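You operate a simulated robot arm through the tools that you are given. There is no shell and no other tool. Be economical: measure what you need, move in short steps, check, and stop when the job is done.

Carry out the task below with a simulated robot arm. There is one attempt and no reset: what you move stays moved.

Task
Line the marks up, patch the join and free the film.
Fine: of the green and the purple carrier take the patch size that the job card names; press flap and both clamps end open.

It is judged by the outcome, as a careful person would: the job done as asked, and still so three seconds after it is handed in. It fails if anything else is knocked over, pushed out of place, dropped, spilled or broken.

Robot
A 7-joint arm with a two-finger gripper, hanging from a carriage that runs on a rail from [48.3, 0] to [-199.7, 0.2] (x, y) and turns from -5.812 to 6.196 rad about z. Base frame: it is fixed where the carriage stands at the start and does not move with it; the origin is on the floor, on the carriage's upright axis, x ahead of it, y to its left, z up; the surface under the hand at the start is at about z = 82. Readings come in cm, rad, newtons and seconds.
With the tool pointing down near the work surface it reaches from about 40 to 78 cm from the robot's upright axis, wherever it stands. Its first joint turns from -2.496 to 2.496 rad. Places, roughly: blue clamp [80, 20, 90]; brake dial [70, 0, 70]; core lever [70, 20, 70]; feed key [70, 100, 70]; green clamp [80, 30, 90]; grey patch carrier [125, 25, 75]; grey press flap [80, 30, 80]; roller lever [70, 110, 70]; sleeve film [90, 30, 90]. Payload 1.37 kg.
The TCP is the grasp point between the finger pads, 1.6 cm short of the fingertips. In the tool frame z runs along the fingers and y along their closing line. Largest opening 9.2 cm; the body of the gripper starts 7.4 cm behind the TCP.
Orientation is told as [roll, pitch, yaw] about the base's x, y, z axes, in that order, counted from this pose: with the fingers straight down and closing along the base's y, the tool's x points along the base's -x, its y along +y and its z along -z.

Tools
- The arm moves only by the tool play_rows. Its arguments are lists of equal length, an entry for each row: "turn": the turn, a rotation vector about the base's x, y, z in units of 180 degrees (1.0 is 180 degrees), a list of three; "dp": the shift along the base's x, y, z in units of 300 mm (1.0 is 300 mm), a list of three; "hand": the finger opening in mm, from 0 to 92. In form: {"turn": [[ax, ay, az], ...], "dp": [[tx, ty, tz], ...], "hand": [hand, ...]}. A call has 1 to 10 rows; each row is the pose to reach, as a shift and turn from the pose commanded when the call began. A call with a number of a shift or a turn outside -1 to 1 is refused whole. Rows are played at 5 a second. More than 5 cm and 0.15 rad between two rows, or a gripper value outside its range, and nothing of the call is played. A pose out of reach is approached as far as the arm can. The call stops where the force on the tool passes 90 N (or 10 N more than at its start, if that is more) or the arm is blocked; 0.2 s more then pass. The fingers move at their own pace and stop on an object; they squeeze with about 26 N. The grip force told is the motor's: it shows also when the fingers shut on nothing. Time passes only in rows, and 0.2 s behind the last, so rows that repeat a pose let the fingers close. The reply holds the time, the measured pose of the TCP, the force on the tool along the base axes, the opening and the grip force, in the units named above and with some noise, with the torque about the TCP (base axes, N m) and any sound that the robot's microphone picked up.
- Cameras (640 x 400 px; columns grow to the right, rows downward): "scene" is now at [27.93, 3.11, 172.04]; the picture's right is [0.54, -0.84, 0.00], its down [-0.64, -0.41, -0.65] and it looks along [0.54, 0.35, -0.76] (base axes); focal length 293 px, centre (320, 200). "wrist" rides on the gripper at [7.1, 1.9, -11.1] in the tool frame; the picture's right is [-0.26, 0.96, 0.00], its down [-0.78, -0.21, -0.59] and it looks along [-0.57, -0.15, 0.81] (tool axes); focal length 280 px, centre (320, 200). There is no depth. A picture from a camera that has moved, and an enlarged one, comes with that camera's place and axes in the base frame and with its lens. The place of the scene camera against the robot may be out by one fixed shift of up to 1.2 cm in any direction.
- get_image(camera): a new picture of that camera. No time passes.
- move_column(by): slides the trunk up (or, below 0, down) by that many cm; the arm and the scene camera ride with it, the base frame stays. It gives what a move gives, with no picture.
- drive_base(legs): drives the robot by 1 to 6 legs, each [ahead, left, turn to the left] in cm, cm and rad, along the robot's own axes; the way and the turn of a leg run together, so that a leg with both is an arc; at most 150 cm and 3.142 rad a leg. The arm and the cameras ride along, it lands a little off, and it stops where it bumps. It keeps to its track: a leg is cut to what the track allows. It gives what a move gives.
- head_to(pan, tilt): turns the head with the scene camera to pan (to the left, within 2.705 rad either way) and tilt (down, from -0.506 to 1.204), counted from straight ahead of the robot. It gives what a move gives.
- zoom(camera, box): a new picture of the part [left, top, right, bottom] of that camera's present view, enlarged. No time passes.
- close_job(): hands the job in; it is judged then, once.

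Go step by step. Nothing tells you exact positions but the pictures and the camera data: compare them with the known pose of the tool, close in by small moves and look again before you grip or let go. The budget is 120 turns and 82 pictures, counting those below and the enlarged ones. Unless the task says otherwise, let go and move clear before handing in, and close with one line.

The tools are called after "Call:" as a command line: name --argument value ..., lists and objects as JSON in quotes. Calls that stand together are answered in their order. play_rows: Moves the arm, as the interface text tells. Its arguments: {"type":"object","properties":{"turn":{"type":"array","items":{"type":"array","items":{"type":"number"}}},"dp":{"type":"array","items":{"type":"array","items":{"type":"number"}}},"hand":{"type":"array","items":{"type":"number"}}},"required":["turn","dp","hand"]} The other tools are called the same way: move_column (by) slides the trunk up or down; drive_base (legs) drives the base; head_to (pan, tilt) turns the head that bears the scene camera; get_image (camera) takes a picture; zoom (camera, box) takes an enlarged picture of a part of a camera's view; close_job () hands the job in.

At the start:

```text
clock: 0.0
tool_pos: [72.69, 33.05, 132.29]
tcp_rot: [0.001, -0.003, -0.001]
force: [0.7, -0.7, 0.2]
moment: [-0.01, 0.02, 0.01]
grip_width: 9.2
grasp_force: 0.0
trunk travel left (down, up): [-36.9, 21.2]
robot x, y, heading: [0.35, -0.28, 0.0]
head pan, tilt: [0.569, 0.867]
```

scene: 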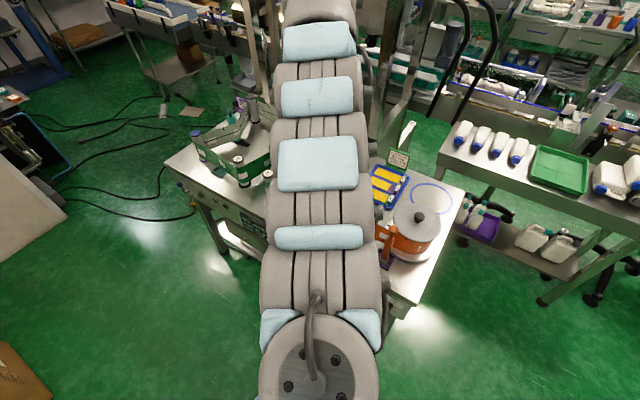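
wrist: 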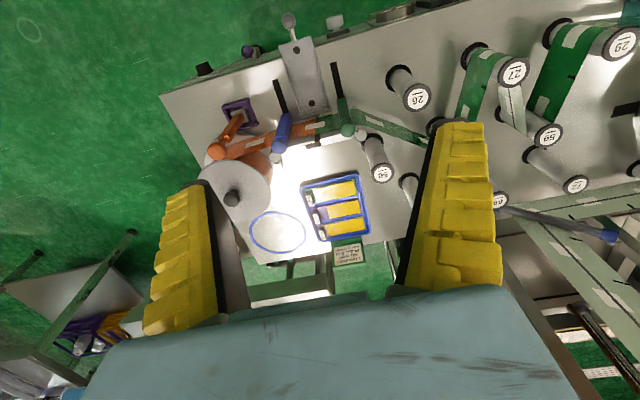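

I see a bench with an orange spool, clamps, carriers and rollers below the hand. I will zoom in to see the work area and the job card.

Call:
zoom --camera "wrist" --box '[180, 0, 460, 175]'

Call:
zoom --camera "wrist" --box '[240, 160, 420, 280]'

```text
2.29 times, centred on (320, 88) of wrist
camera zoom: at [65.67, 34.95, 143.47], right [0.26, 0.96, 0.0], down [0.78, -0.21, 0.59], along [0.57, -0.15, -0.81], focal length 641 px, centre (320, 457)
```

zoom: 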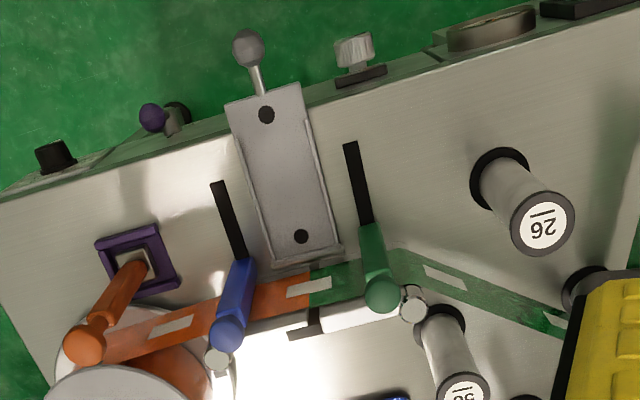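

```text
3.33 times, centred on (330, 220) of wrist
camera zoom: at [65.67, 34.95, 143.47], right [0.26, 0.96, 0.0], down [0.78, -0.21, 0.59], along [0.57, -0.15, -0.81], focal length 935 px, centre (287, 133)
```

zoom: 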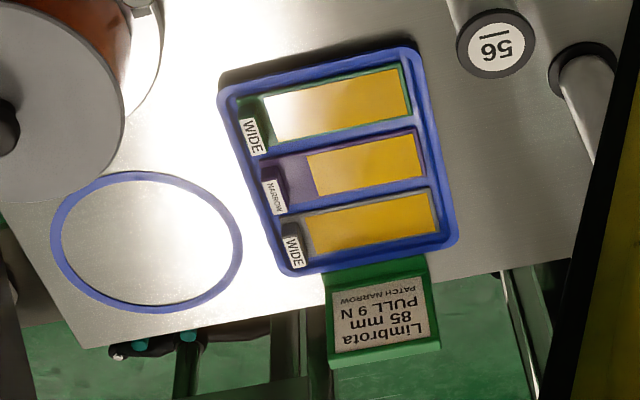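

The card says Limbrota, 85 mm, pull 9 N, PATCH NARROW, so it is the purple carrier if its label reads NARROW. I'll lower the hand to view the join closer.

Call:
play_rows --turn '[[0, 0, 0], [0, 0, 0], [0, 0, 0], [0, 0, 0], [0, 0, 0], [0, 0, 0]]' --dp '[[0, -0.03, -0.13], [0, -0.07, -0.27], [0, -0.1, -0.4], [0, -0.14, -0.54], [0, -0.17, -0.67], [0, -0.17, -0.67]]' --hand '[92, 92, 92, 92, 92, 92]'

Call:
get_image --camera "wrist"

Call:
get_image --camera "scene"

```text
clock: 1.4
tool_pos: [72.28, 28.01, 112.32]
tcp_rot: [0.001, -0.002, 0.0]
force: [0.5, -0.4, 0.4]
moment: [0.0, 0.0, -0.01]
grip_width: 9.2
grasp_force: 0.1
trunk travel left (down, up): [-36.9, 21.2]
robot x, y, heading: [0.02, -0.11, -0.004]
head pan, tilt: [0.569, 0.867]
```

```text
77 pictures are left
camera wrist: at [65.26, 29.9, 123.49], right [0.26, 0.96, 0.0], down [0.78, -0.21, 0.59], along [0.57, -0.15, -0.81], focal length 280 px, centre (320, 200)
```

wrist: 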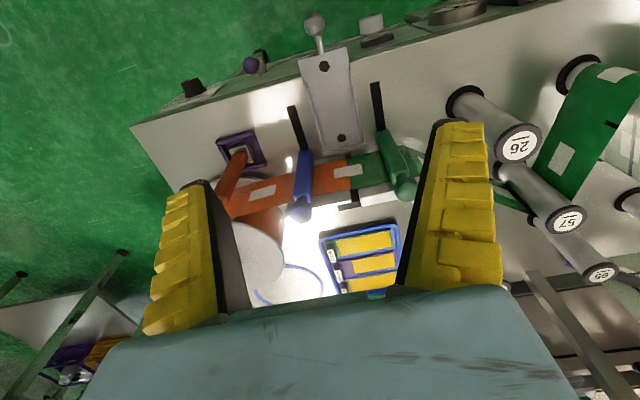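

```text
76 pictures are left
camera scene: at [27.92, 3.11, 172.04], right [0.54, -0.84, 0.0], down [-0.64, -0.41, -0.65], along [0.54, 0.35, -0.76], focal length 293 px, centre (320, 200)
```

scene: 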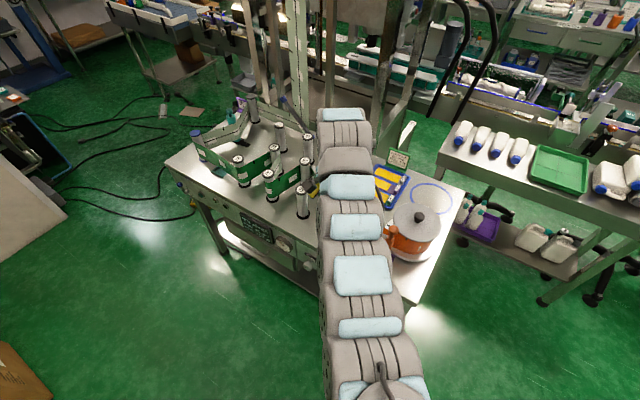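

The work area lies on a bench top with roller posts. I'll zoom on the front panel of the bench and on the join.

Call:
zoom --camera "scene" --box '[160, 90, 320, 280]'

Call:
zoom --camera "wrist" --box '[200, 0, 440, 240]'

```text
2.11 times, centred on (240, 185) of scene
camera zoom: at [27.92, 3.11, 172.04], right [0.54, -0.84, 0.0], down [-0.64, -0.41, -0.65], along [0.54, 0.35, -0.76], focal length 617 px, centre (488, 232)
```

zoom: 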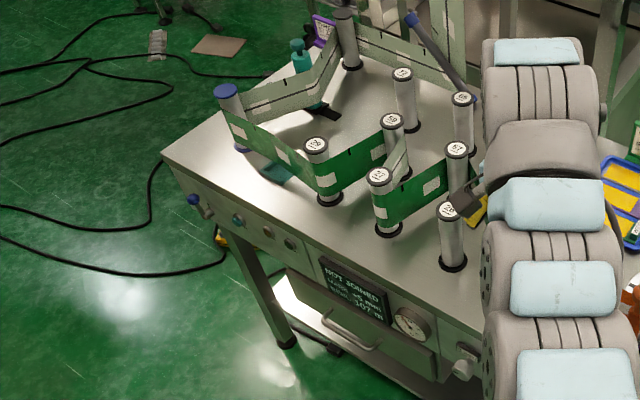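

```text
1.67 times, centred on (320, 120) of wrist
camera zoom: at [65.26, 29.9, 123.49], right [0.26, 0.96, 0.0], down [0.78, -0.21, 0.59], along [0.57, -0.15, -0.81], focal length 467 px, centre (320, 333)
```

zoom: 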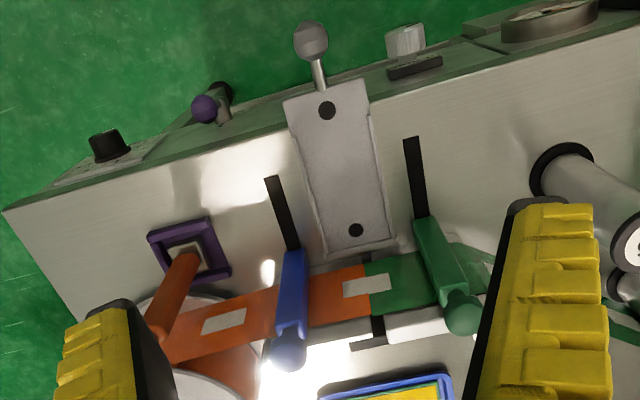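

There is a status display on the front panel; I'll read it at higher zoom.

Call:
zoom --camera "scene" --box '[230, 205, 300, 255]'

Call:
zoom --camera "scene" --box '[165, 160, 245, 220]'

```text
8.00 times, centred on (265, 230) of scene
camera zoom: at [27.92, 3.11, 172.04], right [0.54, -0.84, 0.0], down [-0.64, -0.41, -0.65], along [0.54, 0.35, -0.76], focal length 2344 px, centre (760, -40)
```

zoom: 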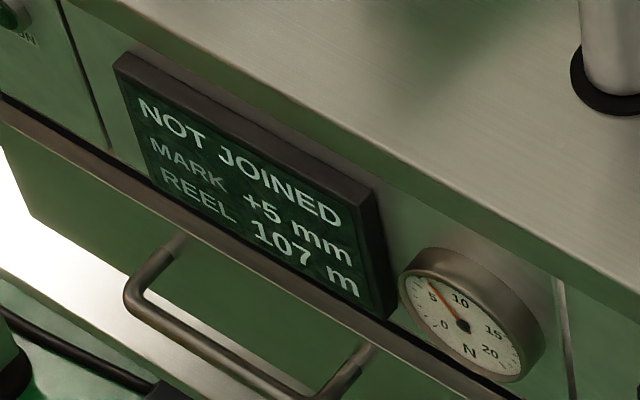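

```text
6.67 times, centred on (205, 190) of scene
camera zoom: at [27.92, 3.11, 172.04], right [0.54, -0.84, 0.0], down [-0.64, -0.41, -0.65], along [0.54, 0.35, -0.76], focal length 1953 px, centre (1087, 267)
```

zoom: 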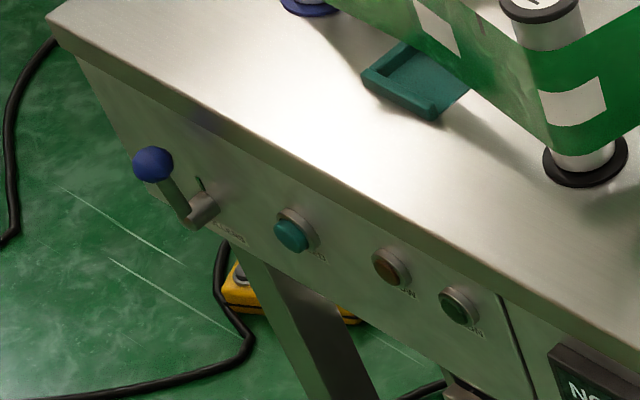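

MARK reads +5 mm, not joined. Zooming tightly on the join and on the carrier labels, the flap, and the panel labels.

Call:
zoom --camera "wrist" --box '[270, 130, 430, 230]'

Call:
zoom --camera "wrist" --box '[170, 0, 410, 150]'

```text
4.00 times, centred on (350, 180) of wrist
camera zoom: at [65.26, 29.9, 123.49], right [0.26, 0.96, 0.0], down [0.78, -0.21, 0.59], along [0.57, -0.15, -0.81], focal length 1122 px, centre (200, 280)
```

zoom: 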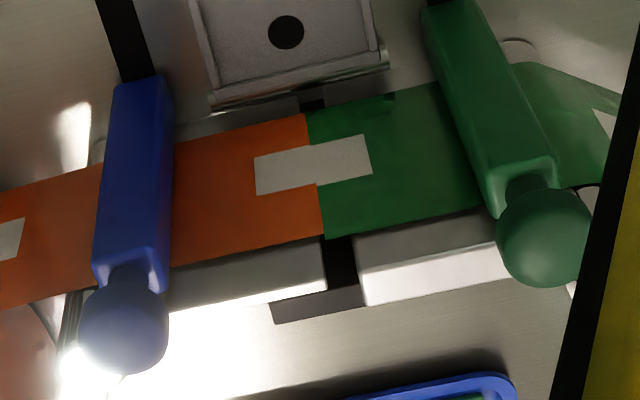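

```text
2.67 times, centred on (290, 75) of wrist
camera zoom: at [65.26, 29.9, 123.49], right [0.26, 0.96, 0.0], down [0.78, -0.21, 0.59], along [0.57, -0.15, -0.81], focal length 748 px, centre (400, 533)
```

zoom: 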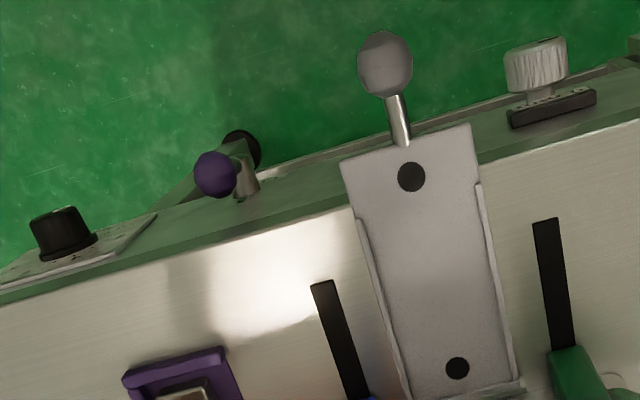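

The film stands upright between the posts, the clamps are upright bars across it and the flap lies toward the robot. I'll pull the hand back and down to view the front panel and the join from the front.

Call:
play_rows --turn '[[0, 0, 0], [0, 0, 0], [0, 0, 0], [0, 0, 0], [0, 0, 0], [0, 0, 0], [0, 0, 0]]' --dp '[[-0.13, 0, 0], [-0.27, 0, 0], [-0.4, 0, 0], [-0.54, 0, -0.05], [-0.67, 0, -0.15], [-0.67, 0, -0.3], [-0.67, 0, -0.3]]' --hand '[92, 92, 92, 92, 92, 92, 92]'

Call:
get_image --camera "wrist"

```text
clock: 3.0
tool_pos: [67.58, 27.82, 112.46]
tcp_rot: [-0.001, -0.003, 0.0]
force: [0.9, -0.4, -0.3]
moment: [0.03, -0.03, 0.02]
grip_width: 9.19
grasp_force: 0.1
out of reach, approached as far as the arm can: row 2, 3, 4, 5, 6, 7
trunk travel left (down, up): [-36.9, 21.2]
robot x, y, heading: [0.24, -0.01, 0.001]
head pan, tilt: [0.569, 0.867]
```

```text
69 pictures are left
camera wrist: at [60.53, 29.78, 123.6], right [0.26, 0.96, 0.0], down [0.78, -0.21, 0.59], along [0.57, -0.15, -0.81], focal length 280 px, centre (320, 200)
```

wrist: 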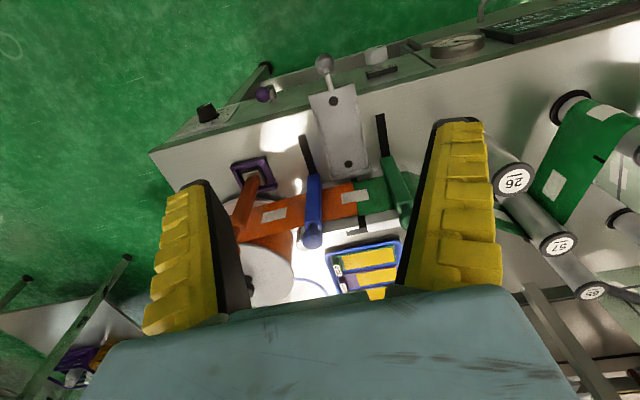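

The arm can't fold that close, so I'll drive the carriage back and lower the trunk for the front view.

Call:
drive_base --legs '[[-30, 0, 0]]'

Call:
move_column --by -16

Call:
get_image --camera "wrist"

Call:
get_image --camera "scene"

```text
clock: 5.0
tool_pos: [37.94, 27.77, 112.51]
tcp_rot: [0.0, -0.001, 0.001]
force: [0.2, 0.1, -0.7]
moment: [-0.02, 0.01, 0.04]
grip_width: 9.21
grasp_force: 0.0
trunk travel left (down, up): [-36.9, 21.2]
robot x, y, heading: [-29.59, -0.17, -0.0]
head pan, tilt: [0.569, 0.867]
```

```text
clock: 6.9
tool_pos: [37.88, 27.9, 96.56]
tcp_rot: [-0.001, -0.004, 0.0]
force: [-0.5, -0.1, 0.2]
moment: [0.01, -0.01, 0.02]
grip_width: 9.19
grasp_force: 0.1
trunk travel left (down, up): [-20.9, 37.2]
robot x, y, heading: [-30.19, -0.11, -0.0]
head pan, tilt: [0.569, 0.867]
```

```text
68 pictures are left
camera wrist: at [30.8, 29.8, 107.61], right [0.26, 0.96, 0.0], down [0.78, -0.21, 0.59], along [0.57, -0.15, -0.81], focal length 280 px, centre (320, 200)
```

wrist: 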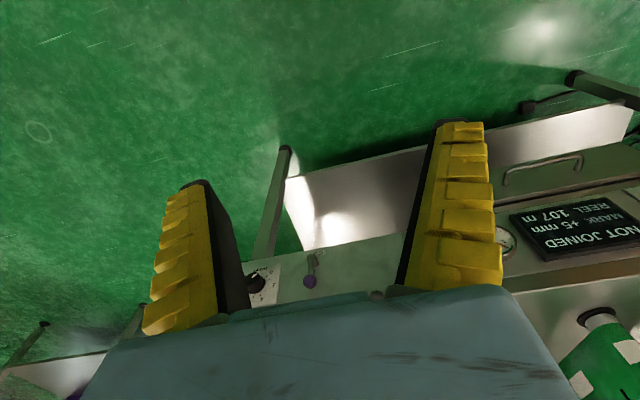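

```text
67 pictures are left
camera scene: at [-1.8, 3.14, 156.04], right [0.54, -0.84, 0.0], down [-0.64, -0.41, -0.65], along [0.54, 0.35, -0.76], focal length 293 px, centre (320, 200)
```

scene: 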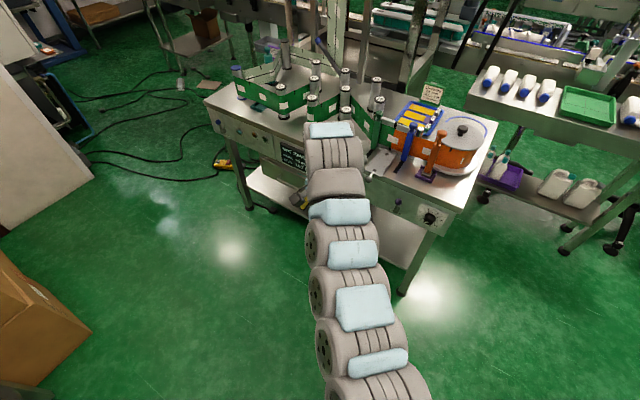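

The scene camera now sees the join from the front; zooming in.

Call:
zoom --camera "scene" --box '[345, 90, 500, 240]'

Call:
zoom --camera "scene" --box '[385, 180, 455, 240]'

Call:
zoom --camera "scene" --box '[200, 100, 300, 180]'

```text
2.67 times, centred on (422, 165) of scene
camera zoom: at [-1.8, 3.14, 156.04], right [0.54, -0.84, 0.0], down [-0.64, -0.41, -0.65], along [0.54, 0.35, -0.76], focal length 781 px, centre (47, 293)
```

zoom: 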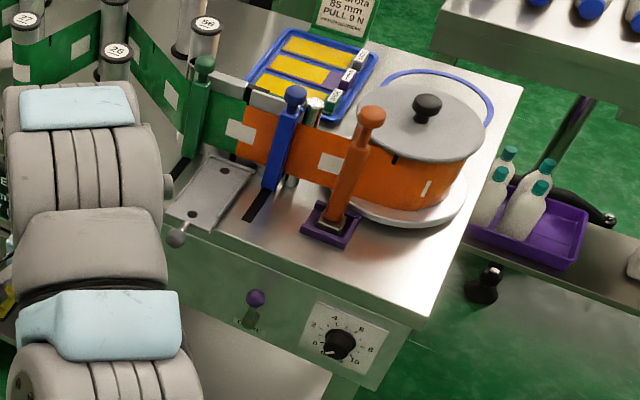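

```text
6.67 times, centred on (420, 210) of scene
camera zoom: at [-1.8, 3.14, 156.04], right [0.54, -0.84, 0.0], down [-0.64, -0.41, -0.65], along [0.54, 0.35, -0.76], focal length 1953 px, centre (-347, 133)
```

zoom: 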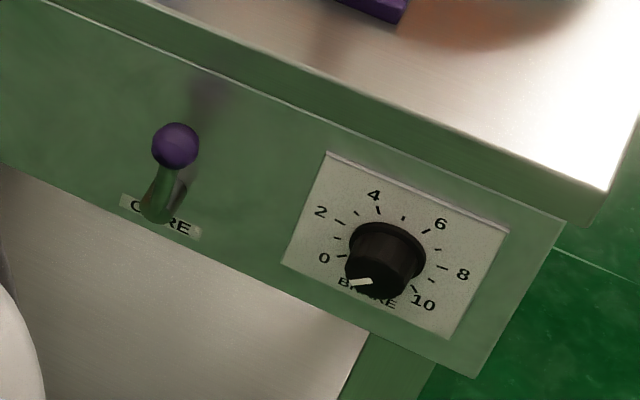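

```text
5.00 times, centred on (250, 140) of scene
camera zoom: at [-1.8, 3.14, 156.04], right [0.54, -0.84, 0.0], down [-0.64, -0.41, -0.65], along [0.54, 0.35, -0.76], focal length 1465 px, centre (670, 500)
```

zoom: 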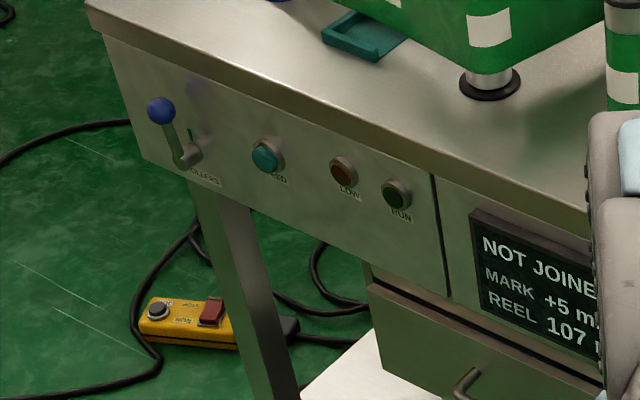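

Zooming on the join to see exactly how the marks are offset.

Call:
zoom --camera "scene" --box '[400, 105, 480, 170]'

Call:
zoom --camera "scene" --box '[370, 140, 430, 190]'

Call:
zoom --camera "scene" --box '[390, 75, 460, 130]'

```text
6.15 times, centred on (440, 138) of scene
camera zoom: at [-1.8, 3.14, 156.04], right [0.54, -0.84, 0.0], down [-0.64, -0.41, -0.65], along [0.54, 0.35, -0.76], focal length 1803 px, centre (-418, 585)
```

zoom: 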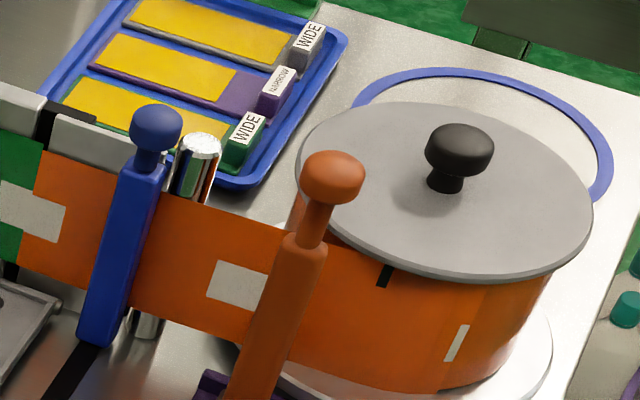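

```text
8.00 times, centred on (400, 165) of scene
camera zoom: at [-1.8, 3.14, 156.04], right [0.54, -0.84, 0.0], down [-0.64, -0.41, -0.65], along [0.54, 0.35, -0.76], focal length 2344 px, centre (-320, 480)
```

zoom: 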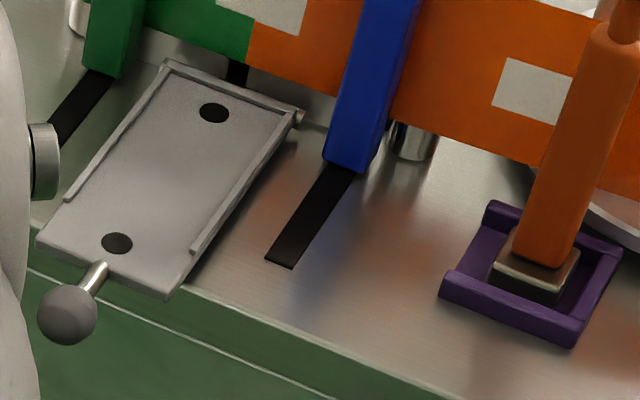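

```text
7.27 times, centred on (425, 102) of scene
camera zoom: at [-1.8, 3.14, 156.04], right [0.54, -0.84, 0.0], down [-0.64, -0.41, -0.65], along [0.54, 0.35, -0.76], focal length 2131 px, centre (-444, 909)
```

zoom: 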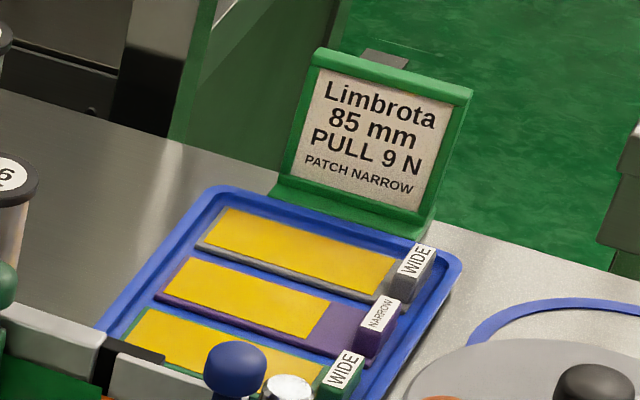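

I need a sharper view of the mark at the seam.

Call:
zoom --camera "scene" --box '[386, 118, 426, 150]'

Call:
zoom --camera "scene" --box '[350, 95, 410, 145]'

```text
12.50 times, centred on (406, 134) of scene
camera zoom: at [-1.8, 3.14, 156.04], right [0.54, -0.84, 0.0], down [-0.64, -0.41, -0.65], along [0.54, 0.35, -0.76], focal length 3662 px, centre (-755, 1025)
```

zoom: 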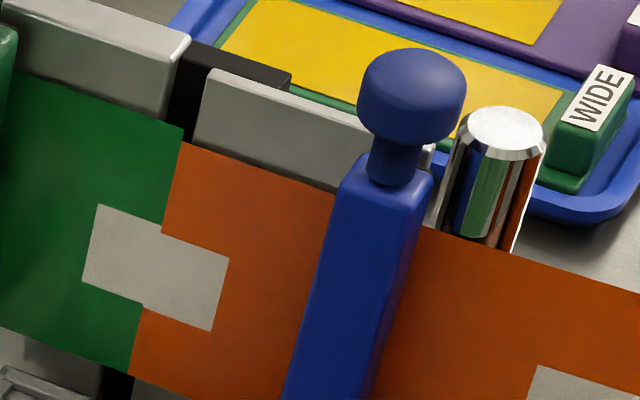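

```text
8.00 times, centred on (380, 120) of scene
camera zoom: at [-1.8, 3.14, 156.04], right [0.54, -0.84, 0.0], down [-0.64, -0.41, -0.65], along [0.54, 0.35, -0.76], focal length 2344 px, centre (-160, 840)
```

zoom: 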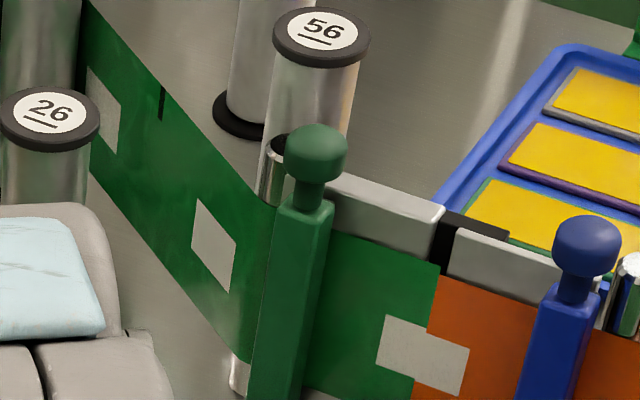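

The orange film appears stepped about 5 mm below the green one at the seam. A silver knob near the flap on the front may be the adjuster; I'll swing the arm aside to see it.

Call:
play_rows --turn '[[0, 0, 0], [0, 0, 0], [0, 0, 0], [0, 0, 0], [0, 0, 0], [0, 0, 0], [0, 0, 0]]' --dp '[[0, 0.16, 0], [0, 0.32, 0], [0, 0.48, 0], [0, 0.64, 0], [0, 0.8, 0], [0, 0.95, 0], [0, 0.95, 0]]' --hand '[92, 92, 92, 92, 92, 92, 92]'

Call:
head_to --pan 0.3 --tilt 0.75

Call:
get_image --camera "scene"

```text
clock: 8.5
tool_pos: [34.93, 49.44, 97.14]
tcp_rot: [-0.001, 0.001, -0.004]
force: [0.9, -0.8, 0.7]
moment: [0.15, 0.08, -0.02]
grip_width: 9.19
grasp_force: 0.0
out of reach, approached as far as the arm can: row 4, 5, 6, 7
trunk travel left (down, up): [-20.9, 37.2]
robot x, y, heading: [-29.74, -0.15, -0.004]
head pan, tilt: [0.569, 0.867]
```

```text
clock: 9.2
tool_pos: [34.83, 49.81, 97.24]
tcp_rot: [0.001, -0.002, 0.0]
force: [0.0, -0.8, 0.0]
moment: [-0.02, -0.01, 0.02]
grip_width: 9.2
grasp_force: 0.0
trunk travel left (down, up): [-20.9, 37.2]
robot x, y, heading: [-29.72, -0.04, 0.004]
head pan, tilt: [0.3, 0.75]
```

```text
58 pictures are left
camera scene: at [-0.4, 1.43, 156.97], right [0.3, -0.96, 0.0], down [-0.65, -0.2, -0.73], along [0.7, 0.22, -0.68], focal length 293 px, centre (320, 200)
```

scene: 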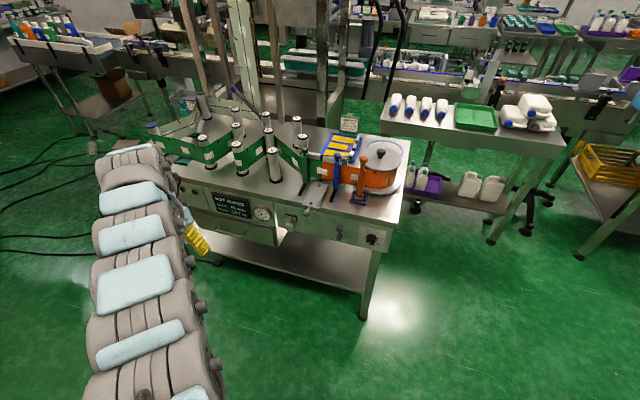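

Clear view now; zooming into the controls and join.

Call:
zoom --camera "scene" --box '[260, 180, 350, 240]'

Call:
zoom --camera "scene" --box '[295, 150, 355, 195]'

```text
6.67 times, centred on (305, 210) of scene
camera zoom: at [-0.4, 1.43, 156.97], right [0.3, -0.96, 0.0], down [-0.65, -0.2, -0.73], along [0.7, 0.22, -0.68], focal length 1953 px, centre (420, 133)
```

zoom: 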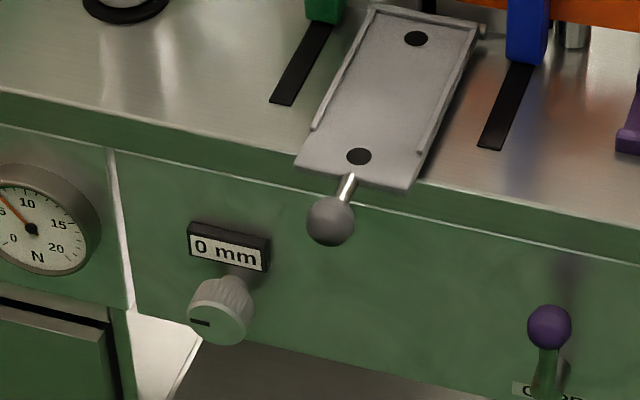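

```text
8.89 times, centred on (325, 172) of scene
camera zoom: at [-0.4, 1.43, 156.97], right [0.3, -0.96, 0.0], down [-0.65, -0.2, -0.73], along [0.7, 0.22, -0.68], focal length 2604 px, centre (276, 444)
```

zoom: 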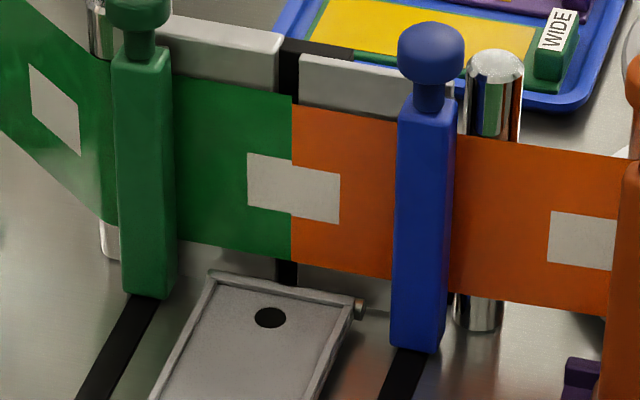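

The orange film sits 5 mm low, and the silver knob under the "0 mm" readout looks like the side-shift adjuster, at about (71, 36, 70). I'll tilt the gripper to point along +x, well away from the bench, in two calls.

Call:
play_rows --turn '[[0, -0.045, 0], [0, -0.09, 0], [0, -0.135, 0], [0, -0.18, 0], [0, -0.225, 0], [0, -0.25, 0], [0, -0.25, 0]]' --dp '[[0, -0.1, 0], [0, -0.2, 0], [0, -0.3, 0], [0, -0.4, 0], [0, -0.5, 0], [0, -0.5, 0], [0, -0.5, 0]]' --hand '[92, 92, 92, 92, 92, 92, 92]'

Call:
play_rows --turn '[[0, -0.045, 0], [0, -0.09, 0], [0, -0.135, 0], [0, -0.18, 0], [0, -0.225, 0], [0, -0.25, 0], [0, -0.25, 0]]' --dp '[[0, 0, 0], [0, 0, 0], [0, 0, 0], [0, 0, 0], [0, 0, 0], [0, 0, 0], [0, 0, 0]]' --hand '[92, 92, 92, 92, 92, 92, 92]'

```text
clock: 10.8
tool_pos: [42.2, 43.73, 93.29]
tcp_rot: [0.002, -0.788, 0.0]
force: [-0.5, -0.1, 0.7]
moment: [-0.03, 0.0, -0.03]
grip_width: 9.19
grasp_force: 0.1
out of reach, approached as far as the arm can: row 3, 4, 5, 6, 7
trunk travel left (down, up): [-20.9, 37.2]
robot x, y, heading: [-29.82, 0.17, 0.004]
head pan, tilt: [0.3, 0.75]
```

```text
clock: 12.4
tool_pos: [42.5, 43.97, 93.63]
tcp_rot: [2.217, -1.567, -2.215]
force: [-0.4, 1.1, 0.2]
moment: [0.0, 0.01, -0.12]
grip_width: 9.19
grasp_force: 0.1
out of reach, approached as far as the arm can: row 1
trunk travel left (down, up): [-20.9, 37.2]
robot x, y, heading: [-30.0, -0.28, -0.001]
head pan, tilt: [0.3, 0.75]
```

The gripper is level. Now lower the trunk and drive ahead, then look.

Call:
move_column --by -20

Call:
drive_base --legs '[[15, 0, 0]]'

Call:
play_rows --turn '[[0, 0, 0], [0, 0, 0], [0, 0, 0]]' --dp '[[0, -0.13, -0.07], [0, -0.25, -0.14], [0, -0.25, -0.14]]' --hand '[60, 60, 60]'

Call:
get_image --camera "wrist"

Call:
get_image --camera "scene"

```text
clock: 14.6
tool_pos: [42.61, 43.73, 73.49]
tcp_rot: [2.66, -1.568, -2.659]
force: [0.4, -0.1, 0.1]
moment: [-0.04, -0.01, 0.01]
grip_width: 9.2
grasp_force: 0.0
trunk travel left (down, up): [-0.9, 57.2]
robot x, y, heading: [-29.37, 0.16, 0.001]
head pan, tilt: [0.3, 0.75]
```

```text
clock: 16.0
tool_pos: [57.44, 43.81, 73.5]
tcp_rot: [2.83, -1.569, -2.829]
force: [0.3, 0.8, 0.5]
moment: [0.01, 0.01, -0.01]
grip_width: 9.18
grasp_force: 0.1
trunk travel left (down, up): [-0.9, 57.2]
robot x, y, heading: [-14.9, 0.03, -0.001]
head pan, tilt: [0.3, 0.75]
```

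```text
clock: 16.8
tool_pos: [57.46, 36.93, 69.42]
tcp_rot: [1.62, -1.571, -1.614]
force: [-0.4, 0.4, -0.8]
moment: [-0.03, 0.02, -0.09]
grip_width: 6.24
grasp_force: 1.8
trunk travel left (down, up): [-0.9, 57.2]
robot x, y, heading: [-14.88, -0.03, 0.004]
head pan, tilt: [0.3, 0.75]
```

```text
55 pictures are left
camera wrist: at [46.39, 38.85, 62.34], right [-0.01, 0.96, 0.26], down [-0.59, -0.22, 0.78], along [0.81, -0.15, 0.57], focal length 280 px, centre (320, 200)
```

wrist: 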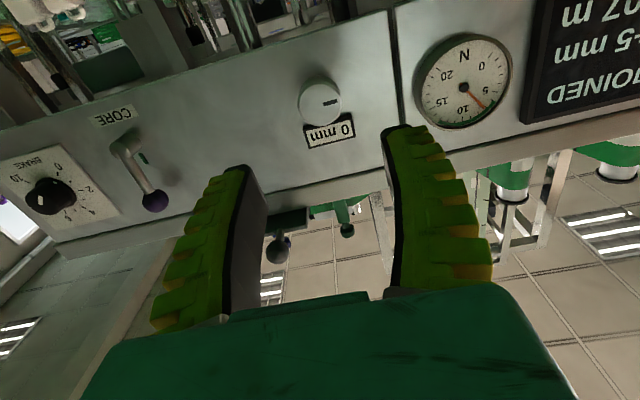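

```text
54 pictures are left
camera scene: at [14.43, 1.61, 136.96], right [0.3, -0.95, 0.0], down [-0.65, -0.2, -0.73], along [0.7, 0.22, -0.68], focal length 293 px, centre (320, 200)
```

scene: 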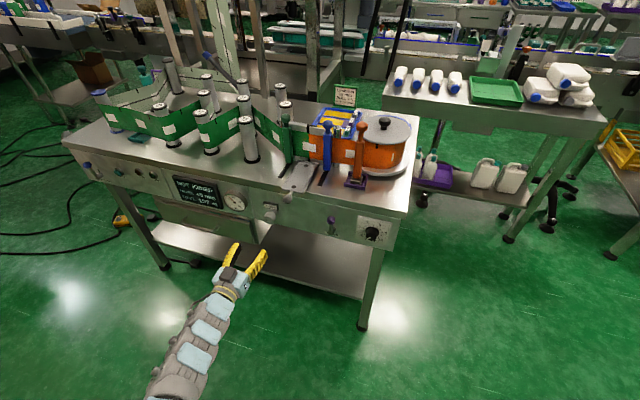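

The wrist camera puts the knob at about (72–74, 37.0, 69.9). I'll move forward to it and look.

Call:
play_rows --turn '[[0, 0, 0], [0, 0, 0], [0, 0, 0], [0, 0, 0]]' --dp '[[0.13, 0.002, 0.016], [0.27, 0.002, 0.016], [0.4, 0.002, 0.016], [0.4, 0.002, 0.016]]' --hand '[60, 60, 60, 60]'

Call:
get_image --camera "wrist"

Call:
zoom --camera "scene" --box '[220, 180, 320, 260]'

```text
clock: 17.8
tool_pos: [68.88, 38.05, 70.19]
tcp_rot: [-3.064, -1.566, 3.088]
force: [6.6, -7.6, 0.0]
moment: [-0.04, -0.04, 0.65]
grip_width: 6.25
grasp_force: 1.7
trunk travel left (down, up): [-0.9, 57.2]
robot x, y, heading: [-14.73, -0.05, 0.001]
head pan, tilt: [0.3, 0.75]
```

```text
53 pictures are left
camera wrist: at [57.76, 39.73, 63.09], right [-0.03, 0.96, 0.26], down [-0.59, -0.23, 0.78], along [0.81, -0.13, 0.57], focal length 280 px, centre (320, 200)
```

wrist: 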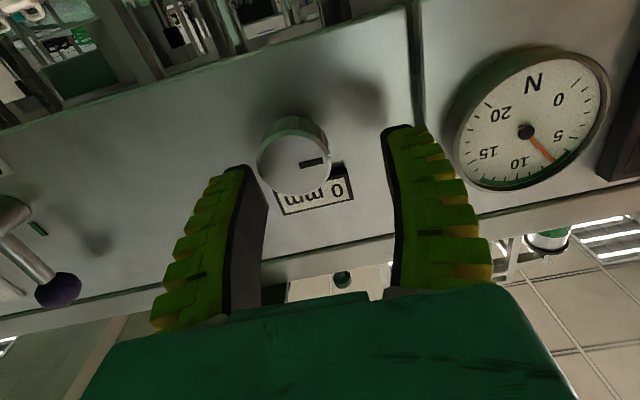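

```text
5.00 times, centred on (270, 220) of scene
camera zoom: at [14.71, 1.4, 137.04], right [0.3, -0.96, 0.0], down [-0.65, -0.2, -0.73], along [0.7, 0.22, -0.68], focal length 1465 px, centre (570, 100)
```

zoom: 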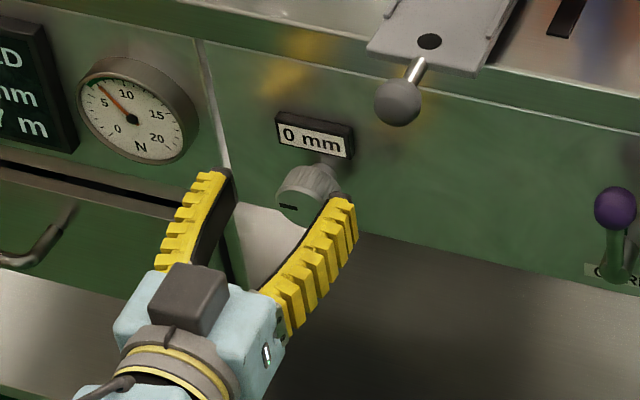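

The readings show a light side contact. I'll back off 2 cm and re-read the free pose.

Call:
play_rows --turn '[[0, 0, 0], [0, 0, 0], [0, 0, 0]]' --dp '[[-0.1, 0, 0], [-0.1, 0, 0], [-0.1, 0, 0]]' --hand '[70, 70, 70]'

Call:
get_image --camera "wrist"

```text
clock: 18.6
tool_pos: [66.35, 36.34, 69.83]
tcp_rot: [2.236, -1.57, -2.233]
force: [0.0, -1.0, -0.5]
moment: [0.02, 0.01, 0.05]
grip_width: 7.2
grasp_force: 1.5
trunk travel left (down, up): [-0.9, 57.2]
robot x, y, heading: [-14.82, -0.01, 0.001]
head pan, tilt: [0.3, 0.75]
```

```text
51 pictures are left
camera wrist: at [55.25, 38.2, 62.8], right [0.0, 0.96, 0.26], down [-0.59, -0.21, 0.78], along [0.81, -0.15, 0.57], focal length 280 px, centre (320, 200)
```

wrist: 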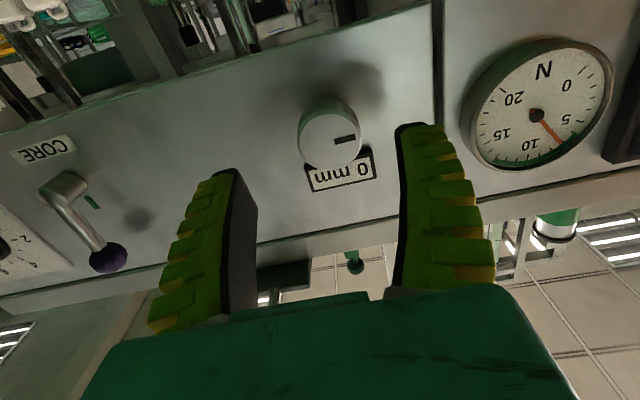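

Knob is about 4.2 cm across, centred near (71, 36.9, 69.65). Centre on it, wider, move in, then close.

Call:
play_rows --turn '[[0, 0, 0], [0, 0, 0], [0, 0, 0], [0, 0, 0]]' --dp '[[0, 0.02, -0.006], [0.08, 0.02, -0.006], [0.16, 0.02, -0.006], [0.16, 0.02, -0.006]]' --hand '[75, 75, 75, 75]'

Call:
play_rows --turn '[[0, 0, 0], [0, 0, 0], [0, 0, 0]]' --dp '[[0, 0, 0], [0, 0, 0], [0, 0, 0]]' --hand '[30, 30, 30]'

Call:
get_image --camera "wrist"

```text
clock: 19.6
tool_pos: [71.2, 36.77, 69.67]
tcp_rot: [2.37, -1.568, -2.369]
force: [0.4, -0.8, -0.1]
moment: [-0.02, 0.01, -0.04]
grip_width: 7.67
grasp_force: 1.0
trunk travel left (down, up): [-0.9, 57.2]
robot x, y, heading: [-15.1, -0.04, -0.001]
head pan, tilt: [0.3, 0.75]
```

```text
clock: 20.4
tool_pos: [71.09, 37.05, 69.65]
tcp_rot: [2.157, -1.569, -2.153]
force: [-1.1, 3.1, -1.7]
moment: [0.01, -0.01, 0.02]
grip_width: 3.49
grasp_force: 3.9
trunk travel left (down, up): [-0.9, 57.2]
robot x, y, heading: [-14.84, -0.15, 0.003]
head pan, tilt: [0.3, 0.75]
```

```text
50 pictures are left
camera wrist: at [60.12, 38.86, 62.56], right [0.0, 0.96, 0.26], down [-0.59, -0.21, 0.78], along [0.81, -0.15, 0.57], focal length 280 px, centre (320, 200)
```

wrist: 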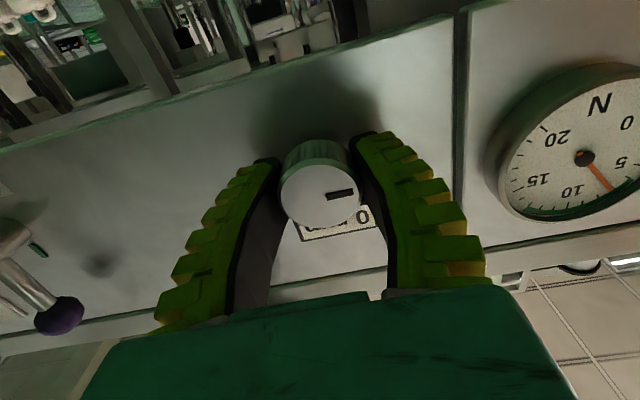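

The knob is held at 3.5 cm. Turn it 40° about +x and read the readout.

Call:
play_rows --turn '[[0, 0, 0], [0.045, 0, 0], [0.09, 0, 0], [0.135, 0, 0], [0.18, 0, 0], [0.225, 0, 0], [0.225, 0, 0]]' --dp '[[0, 0, 0], [0, 0, 0], [0, 0, 0], [0, 0, 0], [0, 0, 0], [0, 0, 0], [0, 0, 0]]' --hand '[10, 10, 10, 10, 10, 10, 10]'

Call:
zoom --camera "scene" --box '[170, 160, 330, 260]'

```text
clock: 22.0
tool_pos: [71.13, 36.91, 69.54]
tcp_rot: [1.573, -0.861, -1.57]
force: [-15.7, -3.9, 11.6]
moment: [0.04, -0.09, -0.04]
grip_width: 2.91
grasp_force: 27.7
trunk travel left (down, up): [-0.9, 57.2]
robot x, y, heading: [-14.66, -0.11, 0.003]
head pan, tilt: [0.3, 0.75]
```

```text
4.00 times, centred on (250, 210) of scene
camera zoom: at [14.36, 1.45, 136.94], right [0.3, -0.95, 0.0], down [-0.65, -0.2, -0.73], along [0.7, 0.22, -0.68], focal length 1172 px, centre (600, 160)
```

zoom: 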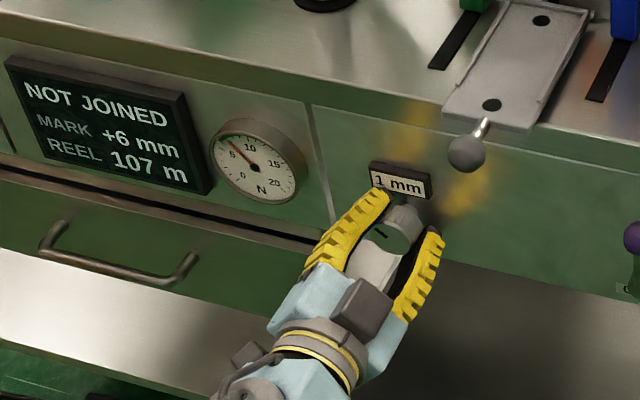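

The knob works: 40° about +x gave +1 mm, the wrong way. I'll turn the opposite way in steps.

Call:
play_rows --turn '[[-0.045, 0, 0], [-0.09, 0, 0], [-0.135, 0, 0], [-0.18, 0, 0], [-0.225, 0, 0], [-0.27, 0, 0], [-0.315, 0, 0], [-0.36, 0, 0], [-0.405, 0, 0], [-0.45, 0, 0]]' --dp '[[0, 0, 0], [0, 0, 0], [0, 0, 0], [0, 0, 0], [0, 0, 0], [0, 0, 0], [0, 0, 0], [0, 0, 0], [0, 0, 0], [0, 0, 0]]' --hand '[10, 10, 10, 10, 10, 10, 10, 10, 10, 10]'

Call:
play_rows --turn '[[-0.045, 0, 0], [-0.09, 0, 0], [-0.135, 0, 0], [-0.18, 0, 0], [-0.225, 0, 0], [-0.27, 0, 0], [-0.27, 0, 0]]' --dp '[[0, 0, 0], [0, 0, 0], [0, 0, 0], [0, 0, 0], [0, 0, 0], [0, 0, 0], [0, 0, 0]]' --hand '[10, 10, 10, 10, 10, 10, 10]'

Call:
zoom --camera "scene" --box '[170, 160, 330, 260]'

```text
clock: 24.2
tool_pos: [71.12, 36.99, 69.5]
tcp_rot: [-1.567, -0.863, 1.572]
force: [-2.7, 2.8, -3.1]
moment: [0.0, 0.13, -0.21]
grip_width: 2.9
grasp_force: 28.3
trunk travel left (down, up): [-0.9, 57.2]
robot x, y, heading: [-14.94, 0.1, 0.004]
head pan, tilt: [0.3, 0.75]
```

```text
clock: 25.8
tool_pos: [70.97, 37.05, 69.61]
tcp_rot: [-1.564, -0.013, 1.574]
force: [-7.2, -0.4, -1.9]
moment: [-0.02, -0.14, 0.06]
grip_width: 2.88
grasp_force: 28.1
trunk travel left (down, up): [-0.9, 57.2]
robot x, y, heading: [-14.67, 0.08, 0.003]
head pan, tilt: [0.3, 0.75]
```

```text
4.00 times, centred on (250, 210) of scene
camera zoom: at [14.36, 1.45, 136.93], right [0.3, -0.95, 0.0], down [-0.65, -0.2, -0.73], along [0.7, 0.22, -0.68], focal length 1172 px, centre (600, 160)
```

zoom: 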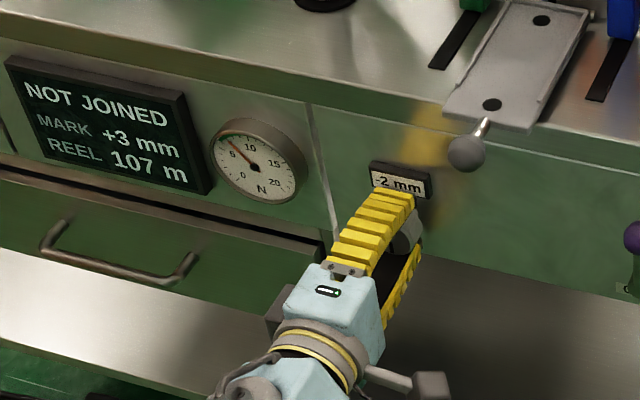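

−2 mm, MARK +3 at −90°. The wrist turns freely, so I continue.

Call:
play_rows --turn '[[-0.045, 0, 0], [-0.09, 0, 0], [-0.135, 0, 0], [-0.18, 0, 0], [-0.225, 0, 0], [-0.27, 0, 0], [-0.315, 0, 0], [-0.36, 0, 0], [-0.405, 0, 0], [-0.405, 0, 0]]' --dp '[[0, 0, 0], [0, 0, 0], [0, 0, 0], [0, 0, 0], [0, 0, 0], [0, 0, 0], [0, 0, 0], [0, 0, 0], [0, 0, 0], [0, 0, 0]]' --hand '[10, 10, 10, 10, 10, 10, 10, 10, 10, 10]'

Call:
zoom --camera "scene" --box '[170, 160, 330, 260]'

```text
clock: 28.0
tool_pos: [71.03, 36.98, 69.52]
tcp_rot: [-1.551, 1.259, 1.584]
force: [-0.5, 1.7, -15.1]
moment: [0.0, 0.07, 0.1]
grip_width: 2.86
grasp_force: 28.1
trunk travel left (down, up): [-0.9, 57.2]
robot x, y, heading: [-14.75, 0.13, 0.0]
head pan, tilt: [0.3, 0.75]
```

```text
4.00 times, centred on (250, 210) of scene
camera zoom: at [14.36, 1.45, 136.92], right [0.3, -0.95, 0.0], down [-0.65, -0.2, -0.73], along [0.7, 0.22, -0.68], focal length 1172 px, centre (600, 160)
```

zoom: 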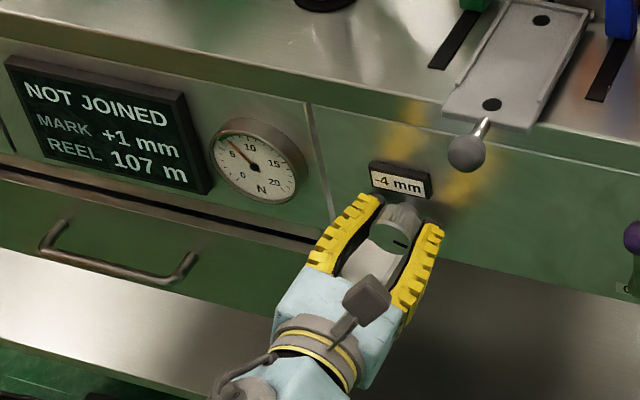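

−4 mm, MARK +1. I'll go by small increments to find the step points and centre on 0.

Call:
play_rows --turn '[[-0.045, 0, 0], [-0.09, 0, 0], [-0.09, 0, 0]]' --dp '[[0, 0, 0], [0, 0, 0], [0, 0, 0]]' --hand '[10, 10, 10]'

Call:
zoom --camera "scene" --box '[170, 160, 330, 260]'

```text
clock: 28.8
tool_pos: [71.04, 36.89, 69.56]
tcp_rot: [-1.467, 1.539, 1.672]
force: [4.9, 2.8, -22.8]
moment: [0.07, 0.21, 0.16]
grip_width: 2.76
grasp_force: 28.6
trunk travel left (down, up): [-0.9, 57.2]
robot x, y, heading: [-14.64, 0.07, -0.004]
head pan, tilt: [0.3, 0.75]
```

```text
4.00 times, centred on (250, 210) of scene
camera zoom: at [14.38, 1.44, 136.92], right [0.3, -0.95, 0.0], down [-0.65, -0.2, -0.73], along [0.7, 0.22, -0.68], focal length 1172 px, centre (600, 160)
```

zoom: 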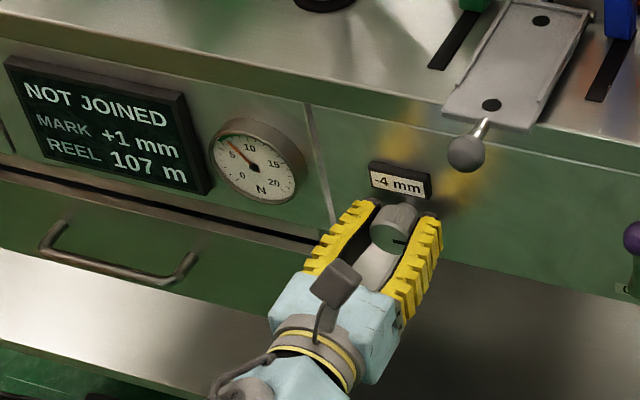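

Still −4. Two more small steps.

Call:
play_rows --turn '[[-0.03, 0, 0], [-0.06, 0, 0], [-0.06, 0, 0]]' --dp '[[0, 0, 0], [0, 0, 0], [0, 0, 0]]' --hand '[10, 10, 10]'

Call:
zoom --camera "scene" --box '[170, 160, 330, 260]'

```text
clock: 29.6
tool_pos: [71.02, 36.94, 69.55]
tcp_rot: [1.56, 1.413, -1.587]
force: [3.8, 3.2, -18.6]
moment: [0.02, 0.1, 0.1]
grip_width: 2.77
grasp_force: 27.9
trunk travel left (down, up): [-0.9, 57.2]
robot x, y, heading: [-14.59, -0.08, -0.006]
head pan, tilt: [0.3, 0.75]
```

```text
4.00 times, centred on (250, 210) of scene
camera zoom: at [14.39, 1.44, 136.94], right [0.3, -0.95, 0.0], down [-0.65, -0.2, -0.73], along [0.7, 0.22, -0.68], focal length 1172 px, centre (600, 160)
```

zoom: 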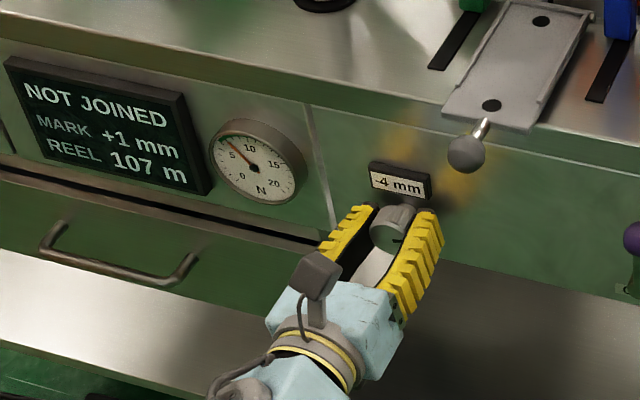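

Looks like 45° per mm; turn on to −225°.

Call:
play_rows --turn '[[-0.04, 0, 0], [-0.08, 0, 0], [-0.12, 0, 0], [-0.16, 0, 0], [-0.195, 0, 0], [-0.195, 0, 0]]' --dp '[[0, 0, 0], [0, 0, 0], [0, 0, 0], [0, 0, 0], [0, 0, 0], [0, 0, 0]]' --hand '[10, 10, 10, 10, 10, 10]'

Call:
zoom --camera "scene" --box '[170, 160, 330, 260]'

```text
clock: 31.0
tool_pos: [70.99, 37.03, 69.6]
tcp_rot: [1.57, 0.8, -1.575]
force: [2.7, 4.0, -15.7]
moment: [0.02, 0.04, 0.07]
grip_width: 2.76
grasp_force: 27.7
trunk travel left (down, up): [-0.9, 57.2]
robot x, y, heading: [-14.94, -0.02, 0.003]
head pan, tilt: [0.3, 0.75]
```

```text
4.00 times, centred on (250, 210) of scene
camera zoom: at [14.39, 1.47, 136.94], right [0.3, -0.95, 0.0], down [-0.65, -0.2, -0.73], along [0.7, 0.22, -0.68], focal length 1172 px, centre (600, 160)
```

zoom: 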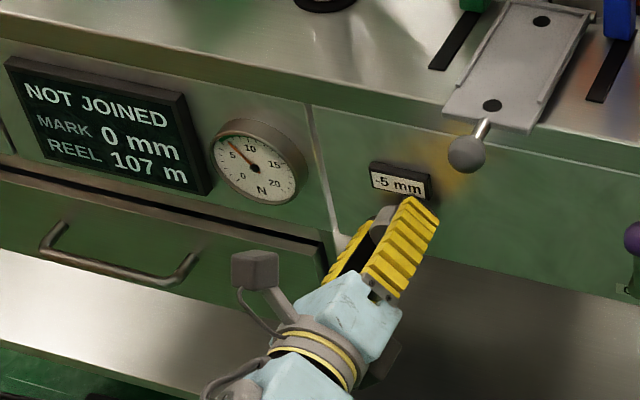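

MARK reads 0 mm, set −5. I'll open a little, back straight off, and look.

Call:
play_rows --turn '[[0, 0, 0], [0, 0, 0], [0, 0, 0], [0, 0, 0], [0, 0, 0], [0, 0, 0]]' --dp '[[0, 0, 0], [0, 0, 0], [-0.1, 0, 0], [-0.25, 0, 0], [-0.4, 0, 0], [-0.5, 0, 0]]' --hand '[50, 50, 50, 50, 50, 50]'

Call:
zoom --camera "scene" --box '[170, 90, 410, 260]'

```text
clock: 32.4
tool_pos: [56.02, 36.86, 69.5]
tcp_rot: [1.575, 0.797, -1.594]
force: [-1.4, 2.5, 0.9]
moment: [-0.02, 0.0, -0.28]
grip_width: 5.3
grasp_force: 1.6
out of reach, approached as far as the arm can: row 6
trunk travel left (down, up): [-0.9, 57.2]
robot x, y, heading: [-14.89, 0.15, 0.004]
head pan, tilt: [0.3, 0.75]
```

```text
2.35 times, centred on (290, 175) of scene
camera zoom: at [14.11, 1.92, 136.87], right [0.3, -0.95, -0.01], down [-0.65, -0.2, -0.73], along [0.7, 0.22, -0.68], focal length 689 px, centre (391, 259)
```

zoom: 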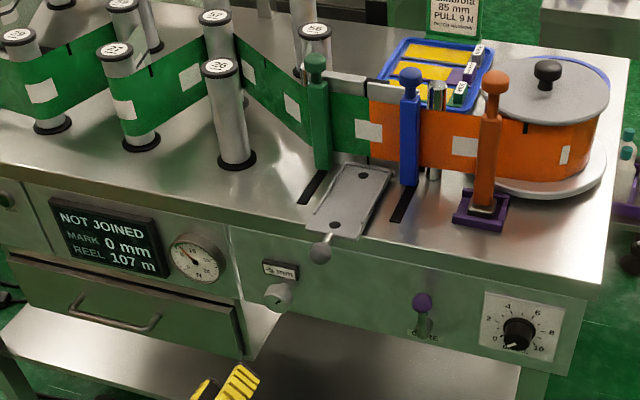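

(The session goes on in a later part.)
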